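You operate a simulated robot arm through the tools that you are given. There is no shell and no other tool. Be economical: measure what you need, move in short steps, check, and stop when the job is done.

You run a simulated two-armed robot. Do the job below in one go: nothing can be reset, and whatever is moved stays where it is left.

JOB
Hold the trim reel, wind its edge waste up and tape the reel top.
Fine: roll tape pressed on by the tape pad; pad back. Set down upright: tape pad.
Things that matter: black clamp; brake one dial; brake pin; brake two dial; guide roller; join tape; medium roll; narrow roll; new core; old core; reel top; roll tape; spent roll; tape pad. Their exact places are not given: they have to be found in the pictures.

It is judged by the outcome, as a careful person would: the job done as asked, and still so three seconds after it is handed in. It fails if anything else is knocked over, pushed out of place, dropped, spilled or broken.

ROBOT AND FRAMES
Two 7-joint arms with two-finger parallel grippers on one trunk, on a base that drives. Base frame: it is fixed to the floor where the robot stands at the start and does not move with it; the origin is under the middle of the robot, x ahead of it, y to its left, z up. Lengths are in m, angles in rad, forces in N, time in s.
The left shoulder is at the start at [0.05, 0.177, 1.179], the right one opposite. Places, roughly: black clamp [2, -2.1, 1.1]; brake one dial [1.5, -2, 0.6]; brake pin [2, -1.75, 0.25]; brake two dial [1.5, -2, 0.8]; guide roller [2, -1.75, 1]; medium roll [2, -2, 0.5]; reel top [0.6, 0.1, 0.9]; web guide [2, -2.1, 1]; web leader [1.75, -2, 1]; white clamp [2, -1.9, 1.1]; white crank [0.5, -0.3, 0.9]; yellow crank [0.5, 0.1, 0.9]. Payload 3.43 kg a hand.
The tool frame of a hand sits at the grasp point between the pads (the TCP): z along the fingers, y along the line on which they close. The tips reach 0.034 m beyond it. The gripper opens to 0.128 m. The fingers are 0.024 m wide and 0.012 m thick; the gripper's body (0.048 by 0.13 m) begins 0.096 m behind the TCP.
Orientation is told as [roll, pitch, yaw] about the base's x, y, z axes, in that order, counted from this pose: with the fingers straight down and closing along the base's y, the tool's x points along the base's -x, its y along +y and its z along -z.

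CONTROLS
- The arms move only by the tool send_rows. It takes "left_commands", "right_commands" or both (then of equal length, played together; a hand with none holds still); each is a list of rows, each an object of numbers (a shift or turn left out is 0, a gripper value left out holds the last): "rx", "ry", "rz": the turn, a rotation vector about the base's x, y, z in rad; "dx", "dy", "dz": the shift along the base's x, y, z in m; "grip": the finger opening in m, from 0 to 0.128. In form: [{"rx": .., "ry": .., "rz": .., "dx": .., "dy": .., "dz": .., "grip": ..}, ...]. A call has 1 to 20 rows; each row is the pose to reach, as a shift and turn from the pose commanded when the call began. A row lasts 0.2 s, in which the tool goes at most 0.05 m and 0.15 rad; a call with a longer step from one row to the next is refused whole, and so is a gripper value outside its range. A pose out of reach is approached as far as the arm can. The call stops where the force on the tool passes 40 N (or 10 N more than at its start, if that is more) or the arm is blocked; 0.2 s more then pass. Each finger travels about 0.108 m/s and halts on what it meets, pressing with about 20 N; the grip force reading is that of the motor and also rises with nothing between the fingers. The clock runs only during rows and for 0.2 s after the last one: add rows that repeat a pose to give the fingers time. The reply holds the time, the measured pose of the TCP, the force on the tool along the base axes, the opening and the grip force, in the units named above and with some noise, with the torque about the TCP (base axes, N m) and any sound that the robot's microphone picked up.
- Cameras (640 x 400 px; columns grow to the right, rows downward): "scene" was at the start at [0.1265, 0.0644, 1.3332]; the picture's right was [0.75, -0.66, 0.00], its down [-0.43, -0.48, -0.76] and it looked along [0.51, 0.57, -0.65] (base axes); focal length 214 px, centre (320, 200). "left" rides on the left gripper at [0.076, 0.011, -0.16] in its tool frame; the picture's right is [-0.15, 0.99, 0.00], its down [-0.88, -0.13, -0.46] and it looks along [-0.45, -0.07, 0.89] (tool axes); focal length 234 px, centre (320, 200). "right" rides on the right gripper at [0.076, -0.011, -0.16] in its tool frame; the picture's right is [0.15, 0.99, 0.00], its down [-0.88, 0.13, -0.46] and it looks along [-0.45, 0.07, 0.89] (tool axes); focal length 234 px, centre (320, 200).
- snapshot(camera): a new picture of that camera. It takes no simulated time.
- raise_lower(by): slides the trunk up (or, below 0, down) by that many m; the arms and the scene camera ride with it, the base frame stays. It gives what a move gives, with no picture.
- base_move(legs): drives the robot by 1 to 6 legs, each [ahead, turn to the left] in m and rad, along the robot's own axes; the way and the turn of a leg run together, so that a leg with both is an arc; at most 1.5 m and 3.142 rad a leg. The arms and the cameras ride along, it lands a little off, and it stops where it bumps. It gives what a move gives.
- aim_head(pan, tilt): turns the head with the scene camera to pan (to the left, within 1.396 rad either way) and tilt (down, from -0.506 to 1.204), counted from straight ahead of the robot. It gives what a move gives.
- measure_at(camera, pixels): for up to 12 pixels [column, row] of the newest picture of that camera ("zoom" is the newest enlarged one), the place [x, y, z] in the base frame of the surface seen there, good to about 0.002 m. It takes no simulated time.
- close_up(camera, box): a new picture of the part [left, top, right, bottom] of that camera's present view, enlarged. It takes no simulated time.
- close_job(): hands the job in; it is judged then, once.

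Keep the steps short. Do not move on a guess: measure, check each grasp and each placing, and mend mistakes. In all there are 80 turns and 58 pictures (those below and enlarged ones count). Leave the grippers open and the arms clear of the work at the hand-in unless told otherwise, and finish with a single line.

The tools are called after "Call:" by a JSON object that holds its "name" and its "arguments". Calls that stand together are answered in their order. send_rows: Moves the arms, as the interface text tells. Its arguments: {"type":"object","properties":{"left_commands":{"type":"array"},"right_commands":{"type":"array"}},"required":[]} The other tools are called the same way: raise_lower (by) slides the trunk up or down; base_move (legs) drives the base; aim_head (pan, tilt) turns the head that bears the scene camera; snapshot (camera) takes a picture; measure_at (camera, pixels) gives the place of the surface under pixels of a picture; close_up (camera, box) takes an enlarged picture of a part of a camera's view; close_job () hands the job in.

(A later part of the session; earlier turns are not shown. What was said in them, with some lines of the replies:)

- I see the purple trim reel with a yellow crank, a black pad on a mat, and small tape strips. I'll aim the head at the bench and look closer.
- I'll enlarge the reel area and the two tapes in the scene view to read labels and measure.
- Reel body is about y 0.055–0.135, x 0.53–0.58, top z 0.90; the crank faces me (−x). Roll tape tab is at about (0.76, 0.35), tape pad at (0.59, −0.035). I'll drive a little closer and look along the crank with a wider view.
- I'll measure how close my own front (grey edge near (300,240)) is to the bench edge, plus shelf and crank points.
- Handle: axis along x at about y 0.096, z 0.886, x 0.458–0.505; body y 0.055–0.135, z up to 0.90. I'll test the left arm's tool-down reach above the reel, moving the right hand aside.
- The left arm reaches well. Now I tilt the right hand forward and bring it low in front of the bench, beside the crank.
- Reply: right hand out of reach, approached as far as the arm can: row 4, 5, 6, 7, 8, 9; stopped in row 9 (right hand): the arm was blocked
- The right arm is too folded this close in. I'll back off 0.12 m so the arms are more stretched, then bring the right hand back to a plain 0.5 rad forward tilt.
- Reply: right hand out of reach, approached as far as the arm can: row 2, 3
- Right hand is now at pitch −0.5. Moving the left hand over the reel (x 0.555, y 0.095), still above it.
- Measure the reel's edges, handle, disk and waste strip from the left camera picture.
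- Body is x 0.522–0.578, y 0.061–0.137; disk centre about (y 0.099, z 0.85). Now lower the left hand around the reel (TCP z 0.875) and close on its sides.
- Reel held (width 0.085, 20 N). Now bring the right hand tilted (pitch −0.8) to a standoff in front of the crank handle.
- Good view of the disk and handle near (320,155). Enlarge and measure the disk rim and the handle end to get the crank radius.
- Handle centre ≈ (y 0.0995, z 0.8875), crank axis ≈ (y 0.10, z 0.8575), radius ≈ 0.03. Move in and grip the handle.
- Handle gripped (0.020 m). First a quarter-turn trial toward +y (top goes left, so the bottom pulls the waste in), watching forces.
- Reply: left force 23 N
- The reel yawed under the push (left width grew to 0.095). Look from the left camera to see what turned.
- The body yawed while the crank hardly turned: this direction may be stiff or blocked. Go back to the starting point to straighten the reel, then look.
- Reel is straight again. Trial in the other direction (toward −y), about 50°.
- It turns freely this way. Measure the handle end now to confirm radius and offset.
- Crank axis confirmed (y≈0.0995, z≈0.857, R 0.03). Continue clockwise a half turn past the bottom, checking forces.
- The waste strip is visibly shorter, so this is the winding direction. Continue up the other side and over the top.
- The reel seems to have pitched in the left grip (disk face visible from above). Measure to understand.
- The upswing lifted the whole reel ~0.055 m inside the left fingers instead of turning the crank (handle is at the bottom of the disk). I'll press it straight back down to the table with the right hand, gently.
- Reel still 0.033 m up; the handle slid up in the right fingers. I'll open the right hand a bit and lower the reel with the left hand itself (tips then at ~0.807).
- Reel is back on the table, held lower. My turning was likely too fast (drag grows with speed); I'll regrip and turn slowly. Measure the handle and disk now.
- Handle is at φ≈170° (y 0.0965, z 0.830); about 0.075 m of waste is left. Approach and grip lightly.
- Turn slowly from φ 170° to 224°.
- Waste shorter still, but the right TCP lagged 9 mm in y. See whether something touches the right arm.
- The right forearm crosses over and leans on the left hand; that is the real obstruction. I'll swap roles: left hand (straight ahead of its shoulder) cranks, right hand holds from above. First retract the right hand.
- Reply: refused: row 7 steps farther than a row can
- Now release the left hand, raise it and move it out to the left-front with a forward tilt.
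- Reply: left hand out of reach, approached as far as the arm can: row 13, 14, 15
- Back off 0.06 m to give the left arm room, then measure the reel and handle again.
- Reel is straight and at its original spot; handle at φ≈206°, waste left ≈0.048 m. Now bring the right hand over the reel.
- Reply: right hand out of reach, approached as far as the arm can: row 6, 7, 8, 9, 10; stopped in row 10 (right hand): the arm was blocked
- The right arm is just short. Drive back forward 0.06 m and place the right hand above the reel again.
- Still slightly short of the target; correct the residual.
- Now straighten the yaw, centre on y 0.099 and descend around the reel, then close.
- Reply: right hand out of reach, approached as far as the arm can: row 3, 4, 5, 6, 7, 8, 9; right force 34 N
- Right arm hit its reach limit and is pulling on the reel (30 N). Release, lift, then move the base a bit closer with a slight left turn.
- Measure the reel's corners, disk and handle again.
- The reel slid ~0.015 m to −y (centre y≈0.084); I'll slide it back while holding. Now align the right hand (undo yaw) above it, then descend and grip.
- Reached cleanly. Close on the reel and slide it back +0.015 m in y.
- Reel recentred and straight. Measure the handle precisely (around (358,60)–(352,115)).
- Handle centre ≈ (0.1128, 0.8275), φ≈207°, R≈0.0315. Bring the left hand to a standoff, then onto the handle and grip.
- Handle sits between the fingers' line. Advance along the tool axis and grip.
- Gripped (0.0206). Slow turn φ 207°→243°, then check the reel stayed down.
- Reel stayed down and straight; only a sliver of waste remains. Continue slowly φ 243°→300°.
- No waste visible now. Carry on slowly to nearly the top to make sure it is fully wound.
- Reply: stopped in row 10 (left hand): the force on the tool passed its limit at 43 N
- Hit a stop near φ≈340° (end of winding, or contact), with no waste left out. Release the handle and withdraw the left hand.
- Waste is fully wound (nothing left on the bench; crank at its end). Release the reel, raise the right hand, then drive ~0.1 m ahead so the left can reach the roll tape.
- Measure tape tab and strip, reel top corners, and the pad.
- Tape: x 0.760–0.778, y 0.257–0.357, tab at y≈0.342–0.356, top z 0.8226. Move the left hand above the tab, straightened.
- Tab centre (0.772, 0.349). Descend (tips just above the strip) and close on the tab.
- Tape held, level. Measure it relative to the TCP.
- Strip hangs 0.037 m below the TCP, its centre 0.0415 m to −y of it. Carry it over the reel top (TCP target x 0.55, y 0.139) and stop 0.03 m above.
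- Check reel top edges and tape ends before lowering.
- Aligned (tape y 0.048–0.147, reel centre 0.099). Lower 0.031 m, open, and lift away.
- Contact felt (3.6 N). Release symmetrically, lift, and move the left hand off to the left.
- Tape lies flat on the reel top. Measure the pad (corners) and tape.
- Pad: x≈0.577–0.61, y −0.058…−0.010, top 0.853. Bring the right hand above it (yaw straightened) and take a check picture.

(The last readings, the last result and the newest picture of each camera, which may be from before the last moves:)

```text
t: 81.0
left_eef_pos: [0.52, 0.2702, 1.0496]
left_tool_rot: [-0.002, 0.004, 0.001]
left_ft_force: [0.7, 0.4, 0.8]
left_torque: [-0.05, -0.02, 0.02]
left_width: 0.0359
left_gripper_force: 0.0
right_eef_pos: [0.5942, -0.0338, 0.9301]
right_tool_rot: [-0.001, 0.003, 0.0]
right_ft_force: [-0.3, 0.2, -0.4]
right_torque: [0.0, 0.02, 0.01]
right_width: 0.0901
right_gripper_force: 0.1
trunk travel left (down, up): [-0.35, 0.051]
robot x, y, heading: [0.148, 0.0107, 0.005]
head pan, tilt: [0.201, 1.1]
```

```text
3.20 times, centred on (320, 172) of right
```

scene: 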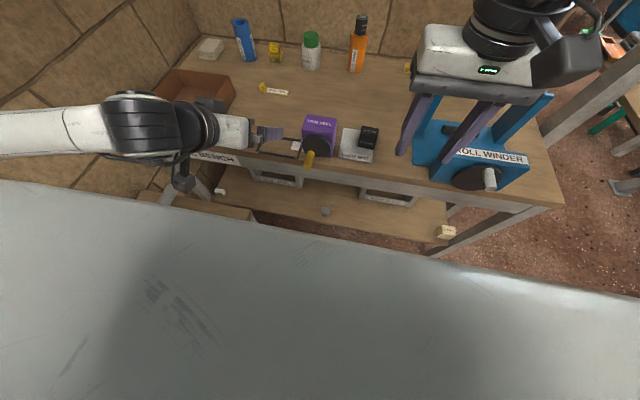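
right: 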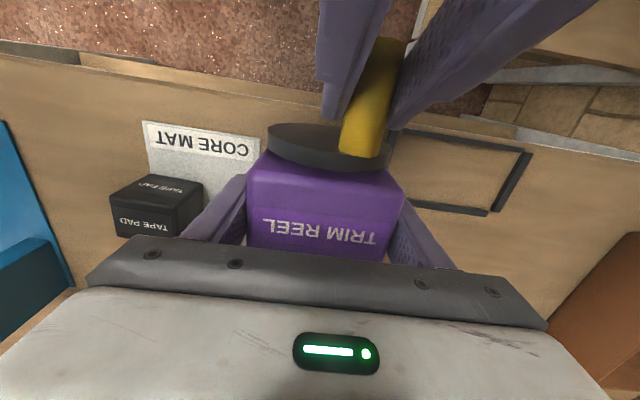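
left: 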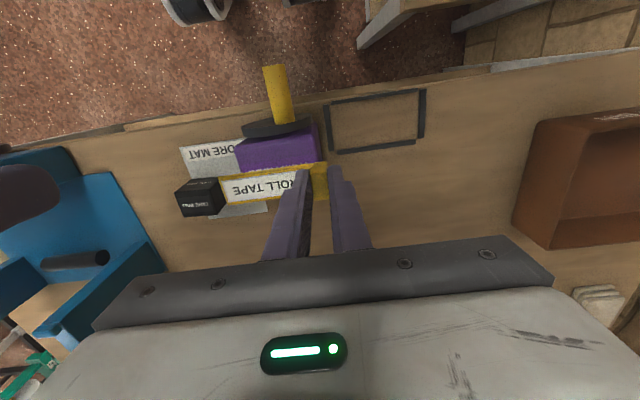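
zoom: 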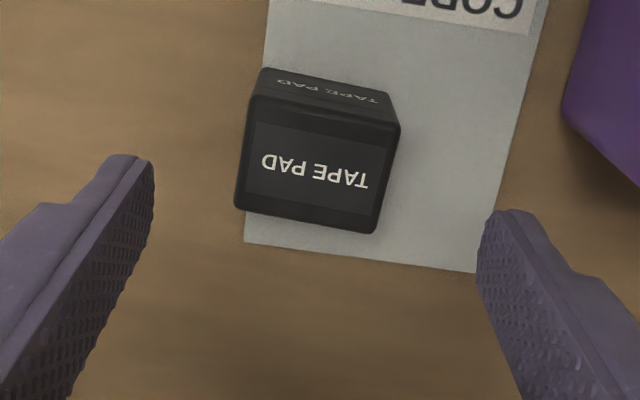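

Measure the pad top corners for exact centre.

Call:
{"name": "measure_at", "arguments": {"camera": "zoom", "pixels": [[255, 105], [392, 130], [242, 203], [373, 226], [318, 168]]}}

```text
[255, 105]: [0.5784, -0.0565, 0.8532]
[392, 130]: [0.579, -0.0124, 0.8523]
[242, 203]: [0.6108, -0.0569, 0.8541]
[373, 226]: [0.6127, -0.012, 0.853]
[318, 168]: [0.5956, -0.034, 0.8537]
```

Pad centre (0.5952, −0.0345). Descend to z 0.845, grip, and lift slightly.

Call:
{"name": "send_rows", "arguments": {"right_commands": [{"dx": 0.001, "dy": -0.0007, "dz": -0.04}, {"dx": 0.001, "dy": -0.0007, "dz": -0.08}, {"dx": 0.001, "dy": -0.0007, "dz": -0.085}, {"dx": 0.001, "dy": -0.0007, "dz": -0.085, "grip": 0.06}, {"dx": 0.001, "dy": -0.0007, "dz": -0.085, "grip": 0.035}, {"dx": 0.001, "dy": -0.0007, "dz": -0.085, "grip": 0.035}, {"dx": 0.001, "dy": -0.0007, "dz": -0.085, "grip": 0.035}]}}

```text
t: 82.6
left_eef_pos: [0.5202, 0.2693, 1.0496]
left_tool_rot: [-0.002, 0.003, 0.001]
left_ft_force: [-0.3, 0.1, 0.1]
left_torque: [-0.01, 0.0, 0.0]
left_width: 0.0362
left_gripper_force: 0.2
right_eef_pos: [0.5961, -0.0356, 0.8458]
right_tool_rot: [0.001, 0.002, 0.0]
right_ft_force: [0.4, 0.2, -1.1]
right_torque: [0.0, -0.01, 0.0]
right_width: 0.0507
right_gripper_force: 19.9
trunk travel left (down, up): [-0.35, 0.051]
robot x, y, heading: [0.1476, 0.0126, 0.001]
head pan, tilt: [0.201, 1.1]
```

Pad gripped (0.0507). Lift, carry over the tape (x 0.55, y 0.089), and stop ~0.012 m above it.

Call:
{"name": "send_rows", "arguments": {"right_commands": [{"dz": 0.04}, {"dz": 0.08}, {"dz": 0.12}, {"dz": 0.14, "dy": 0.03, "dx": -0.01}, {"dz": 0.14, "dy": 0.065, "dx": -0.025}, {"dz": 0.14, "dy": 0.1, "dx": -0.04}, {"dz": 0.14, "dy": 0.124, "dx": -0.046}, {"dz": 0.125, "dy": 0.124, "dx": -0.046}, {"dz": 0.115, "dy": 0.124, "dx": -0.046}, {"dz": 0.115, "dy": 0.124, "dx": -0.046}]}}

Call:
{"name": "close_up", "arguments": {"camera": "right", "box": [200, 90, 440, 240]}}

```text
t: 84.8
left_eef_pos: [0.5201, 0.271, 1.0483]
left_tool_rot: [-0.001, 0.005, 0.001]
left_ft_force: [-0.2, -0.4, 0.2]
left_torque: [-0.04, 0.01, -0.01]
left_width: 0.0361
left_gripper_force: 0.1
right_eef_pos: [0.5494, 0.0887, 0.9608]
right_tool_rot: [0.0, 0.002, 0.0]
right_ft_force: [-0.6, 0.2, -1.5]
right_torque: [-0.02, 0.02, 0.03]
right_width: 0.0505
right_gripper_force: 20.4
trunk travel left (down, up): [-0.35, 0.051]
robot x, y, heading: [0.1495, 0.0109, 0.002]
head pan, tilt: [0.201, 1.1]
```

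```text
2.67 times, centred on (320, 165) of right
```

zoom: 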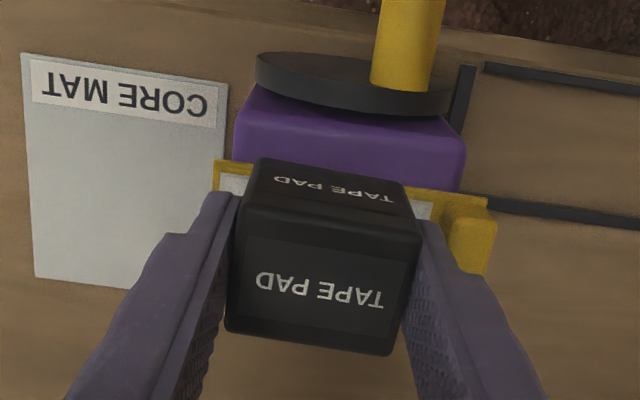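

Pad is over the tape, clear of the tab. Press down gently and hold about a second.

Call:
{"name": "send_rows", "arguments": {"right_commands": [{"dz": -0.006}, {"dz": -0.01}, {"dz": -0.013}, {"dz": -0.015}, {"dz": -0.017}, {"dz": -0.018}, {"dz": -0.018}, {"dz": -0.018}, {"dz": -0.018}]}}

```text
t: 86.8
left_eef_pos: [0.5189, 0.2691, 1.0499]
left_tool_rot: [-0.001, 0.004, 0.002]
left_ft_force: [0.2, -1.0, 0.2]
left_torque: [0.03, 0.01, -0.02]
left_width: 0.0362
left_gripper_force: 0.1
right_eef_pos: [0.5486, 0.0898, 0.9442]
right_tool_rot: [0.0, -0.001, -0.001]
right_ft_force: [1.6, -0.3, 20.6]
right_torque: [-0.02, -0.11, -0.08]
right_width: 0.05
right_gripper_force: 20.3
trunk travel left (down, up): [-0.35, 0.051]
robot x, y, heading: [0.1469, 0.0096, -0.002]
head pan, tilt: [0.201, 1.1]
```

20.6 N press held. Lift straight up and check the tape.

Call:
{"name": "send_rows", "arguments": {"right_commands": [{"dz": 0.01}, {"dz": 0.03}, {"dz": 0.06}, {"dz": 0.06, "dy": -0.04, "dx": 0.015}, {"dz": 0.06, "dy": -0.08, "dx": 0.03}, {"dz": 0.06, "dy": -0.124, "dx": 0.046}, {"dz": 0.06, "dy": -0.1247, "dx": 0.0465}]}}

Call:
{"name": "close_up", "arguments": {"camera": "scene", "box": [230, 100, 430, 225]}}

Call:
{"name": "close_up", "arguments": {"camera": "right", "box": [200, 90, 440, 240]}}

```text
t: 88.4
left_eef_pos: [0.5193, 0.2702, 1.0478]
left_tool_rot: [-0.002, 0.003, 0.0]
left_ft_force: [-0.4, 0.2, 0.6]
left_torque: [-0.04, -0.02, 0.0]
left_width: 0.0358
left_gripper_force: 0.1
right_eef_pos: [0.5954, -0.037, 1.0027]
right_tool_rot: [0.001, 0.003, 0.001]
right_ft_force: [0.5, 0.3, -0.9]
right_torque: [0.0, 0.03, 0.01]
right_width: 0.05
right_gripper_force: 20.6
trunk travel left (down, up): [-0.35, 0.051]
robot x, y, heading: [0.1459, 0.0112, -0.002]
head pan, tilt: [0.201, 1.1]
```

```text
3.20 times, centred on (330, 162) of scene
```

zoom: 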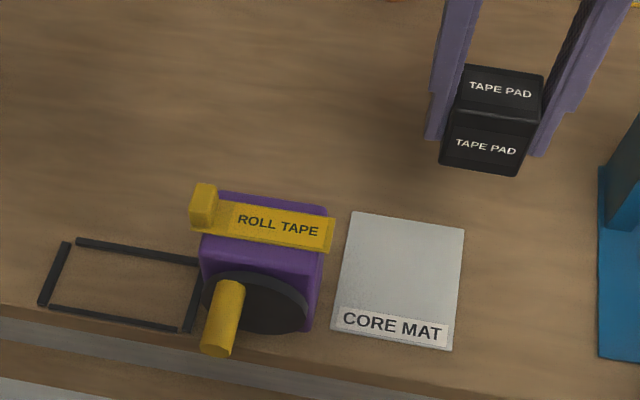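

```text
2.67 times, centred on (320, 165) of right
```

zoom: 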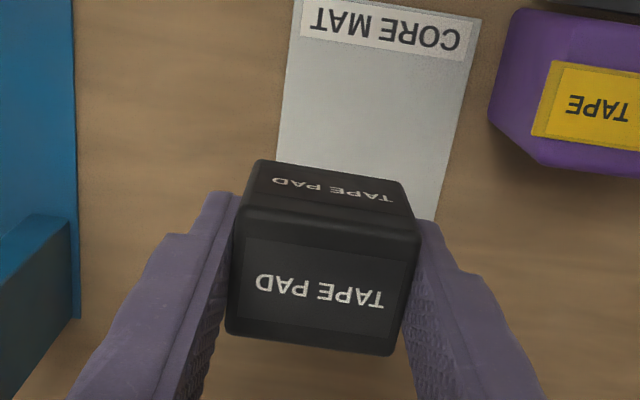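

The tape changed colour (bonded). The pad did not slip in the grip. Return it to its spot on the mat.

Call:
{"name": "send_rows", "arguments": {"right_commands": [{"dy": 0.0015, "dz": -0.04}, {"dy": 0.0015, "dz": -0.08}, {"dy": 0.0015, "dz": -0.12}, {"dy": 0.0015, "dz": -0.145}, {"dy": 0.0015, "dz": -0.152}, {"dy": 0.0015, "dz": -0.156}, {"dy": 0.0015, "dz": -0.157}, {"dy": 0.0015, "dz": -0.157}]}}

```text
t: 90.2
left_eef_pos: [0.519, 0.2704, 1.0492]
left_tool_rot: [-0.003, 0.004, 0.001]
left_ft_force: [0.4, 0.1, 0.0]
left_torque: [-0.01, 0.01, 0.01]
left_width: 0.0358
left_gripper_force: 0.0
right_eef_pos: [0.5969, -0.0326, 0.8442]
right_tool_rot: [0.0, 0.003, -0.001]
right_ft_force: [-0.9, 0.2, 1.9]
right_torque: [-0.03, 0.03, -0.02]
right_width: 0.0496
right_gripper_force: 19.9
trunk travel left (down, up): [-0.35, 0.051]
robot x, y, heading: [0.1437, 0.01, -0.002]
head pan, tilt: [0.201, 1.1]
```

Light contact (1.9 N). Release, lift and clear both arms.

Call:
{"name": "send_rows", "arguments": {"right_commands": [{"grip": 0.06}, {"grip": 0.075}, {"grip": 0.085}, {"grip": 0.085, "dz": 0.03}, {"dz": 0.07}, {"dz": 0.11}, {"dz": 0.15}, {"dz": 0.19}, {"dz": 0.2, "dy": -0.03, "dx": -0.04}, {"dz": 0.2, "dy": -0.05, "dx": -0.08, "grip": 0.128}, {"dz": 0.2, "dy": -0.05, "dx": -0.08, "grip": 0.128}], "left_commands": [{"grip": 0.128}, {}, {}, {}, {}, {}, {}, {}, {}, {}, {}]}}

Call:
{"name": "close_up", "arguments": {"camera": "scene", "box": [230, 100, 430, 225]}}

Call:
{"name": "snapshot", "arguments": {"camera": "scene"}}

```text
refused: row 9 steps farther than a row can; nothing moved
```

```text
3.20 times, centred on (330, 162) of scene
```

zoom: 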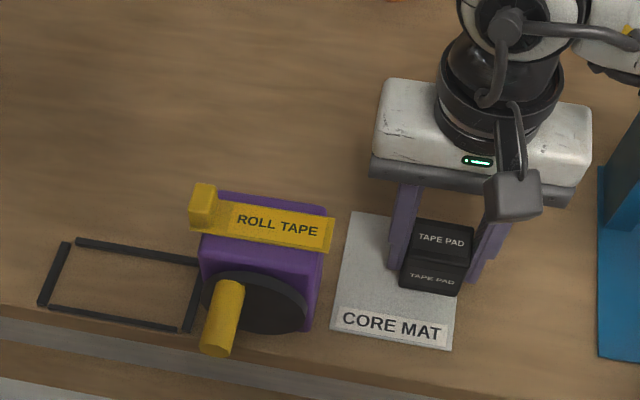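

```text
5 pictures are left
```

scene: 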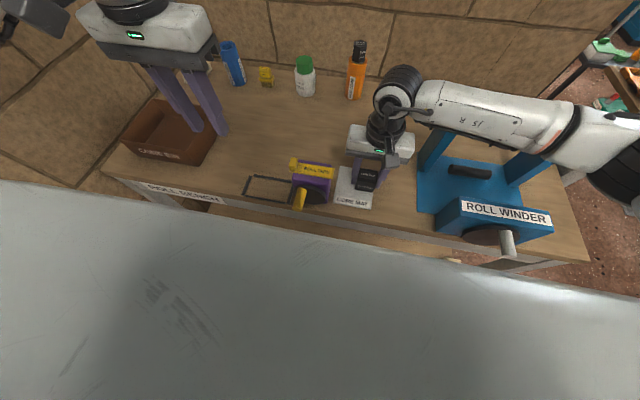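

The step was too long; resend with shorter moves. The pad sits upright on the mat.

Call:
{"name": "send_rows", "arguments": {"right_commands": [{"grip": 0.06}, {"grip": 0.075}, {"grip": 0.085}, {"grip": 0.085, "dz": 0.03}, {"dz": 0.07}, {"dz": 0.11}, {"dz": 0.15}, {"dz": 0.19}, {"dz": 0.2, "dx": -0.03}, {"dz": 0.2, "dx": -0.06, "grip": 0.128}, {"dz": 0.2, "dx": -0.08, "grip": 0.128}], "left_commands": [{"grip": 0.128}, {}, {}, {}, {}, {}, {}, {}, {}, {}, {}]}}

Call:
{"name": "close_up", "arguments": {"camera": "scene", "box": [180, 90, 430, 240]}}

Call:
{"name": "measure_at", "arguments": {"camera": "zoom", "pixels": [[440, 210], [490, 225], [475, 235], [300, 190], [375, 210], [330, 200], [310, 230]]}}

```text
t: 92.6
left_eef_pos: [0.5193, 0.2696, 1.0482]
left_tool_rot: [-0.002, 0.004, -0.001]
left_ft_force: [-0.7, 0.4, 0.6]
left_torque: [0.01, -0.02, 0.01]
left_width: 0.128
left_gripper_force: 0.0
right_eef_pos: [0.5152, -0.0339, 1.0439]
right_tool_rot: [0.0, 0.002, -0.001]
right_ft_force: [-0.3, -0.1, 0.5]
right_torque: [-0.01, 0.02, 0.04]
right_width: 0.1278
right_gripper_force: 0.1
trunk travel left (down, up): [-0.35, 0.051]
robot x, y, heading: [0.1456, 0.0106, 0.001]
head pan, tilt: [0.201, 1.1]
```

```text
2.56 times, centred on (305, 165) of scene
```

zoom: 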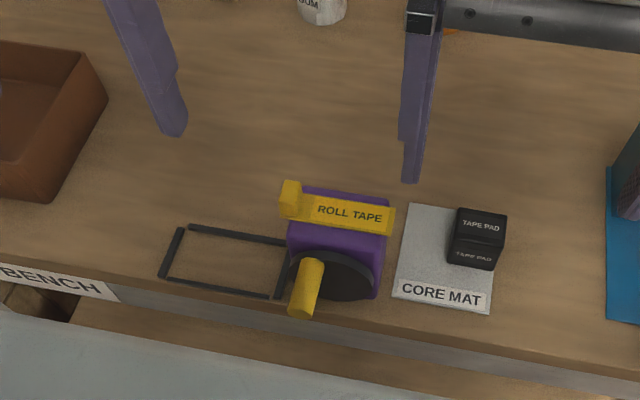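

```text
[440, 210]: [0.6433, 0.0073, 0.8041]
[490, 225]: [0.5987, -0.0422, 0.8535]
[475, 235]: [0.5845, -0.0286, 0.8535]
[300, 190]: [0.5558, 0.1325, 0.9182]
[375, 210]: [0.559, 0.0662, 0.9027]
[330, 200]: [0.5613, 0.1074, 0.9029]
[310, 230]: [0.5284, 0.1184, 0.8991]
```

Everything looks right. One last check: the crank angle, to judge whether it reached its stop.

Call:
{"name": "measure_at", "arguments": {"camera": "zoom", "pixels": [[315, 265], [310, 285], [302, 310], [300, 290], [320, 290], [350, 255], [365, 285], [340, 295], [280, 295], [283, 270]]}}

Call:
{"name": "snapshot", "arguments": {"camera": "left"}}

```text
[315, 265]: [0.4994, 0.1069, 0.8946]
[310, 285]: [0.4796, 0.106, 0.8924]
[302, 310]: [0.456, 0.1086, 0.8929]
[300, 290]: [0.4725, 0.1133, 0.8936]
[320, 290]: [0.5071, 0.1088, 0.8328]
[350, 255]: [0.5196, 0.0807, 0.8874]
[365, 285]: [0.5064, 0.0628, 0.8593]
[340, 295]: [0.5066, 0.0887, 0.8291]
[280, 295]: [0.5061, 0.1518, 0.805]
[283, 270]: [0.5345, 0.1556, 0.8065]
```

```text
3 pictures are left
```

left: 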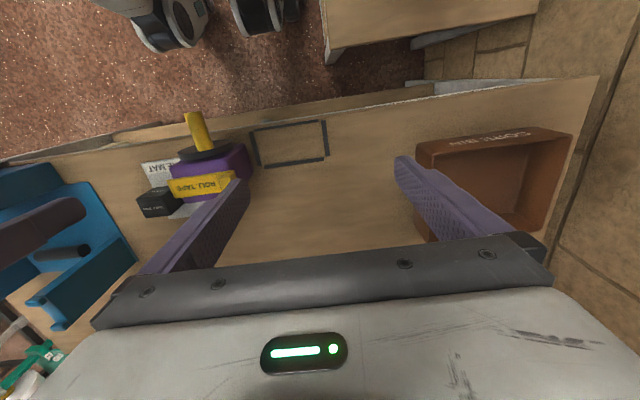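

The crank has gone about 337° round, no waste is left on the bench, the tape is bonded to the reel top, and the pad is upright on its mat. Both grippers are open and clear, so I'm handing in.

Call:
{"name": "close_job", "arguments": {}}

```text
The job is handed in.
```

I held the trim reel, wound the edge waste in until none showed on the bench, pressed the roll tape onto the reel top with about 20 N and set the tape pad back upright on its mat; the crank stopped at about 337° when the force limit tripped, so I can't confirm it reached its end stop, and the reel was lifted and shifted while cranking but is now back within a few millimetres of where it started.
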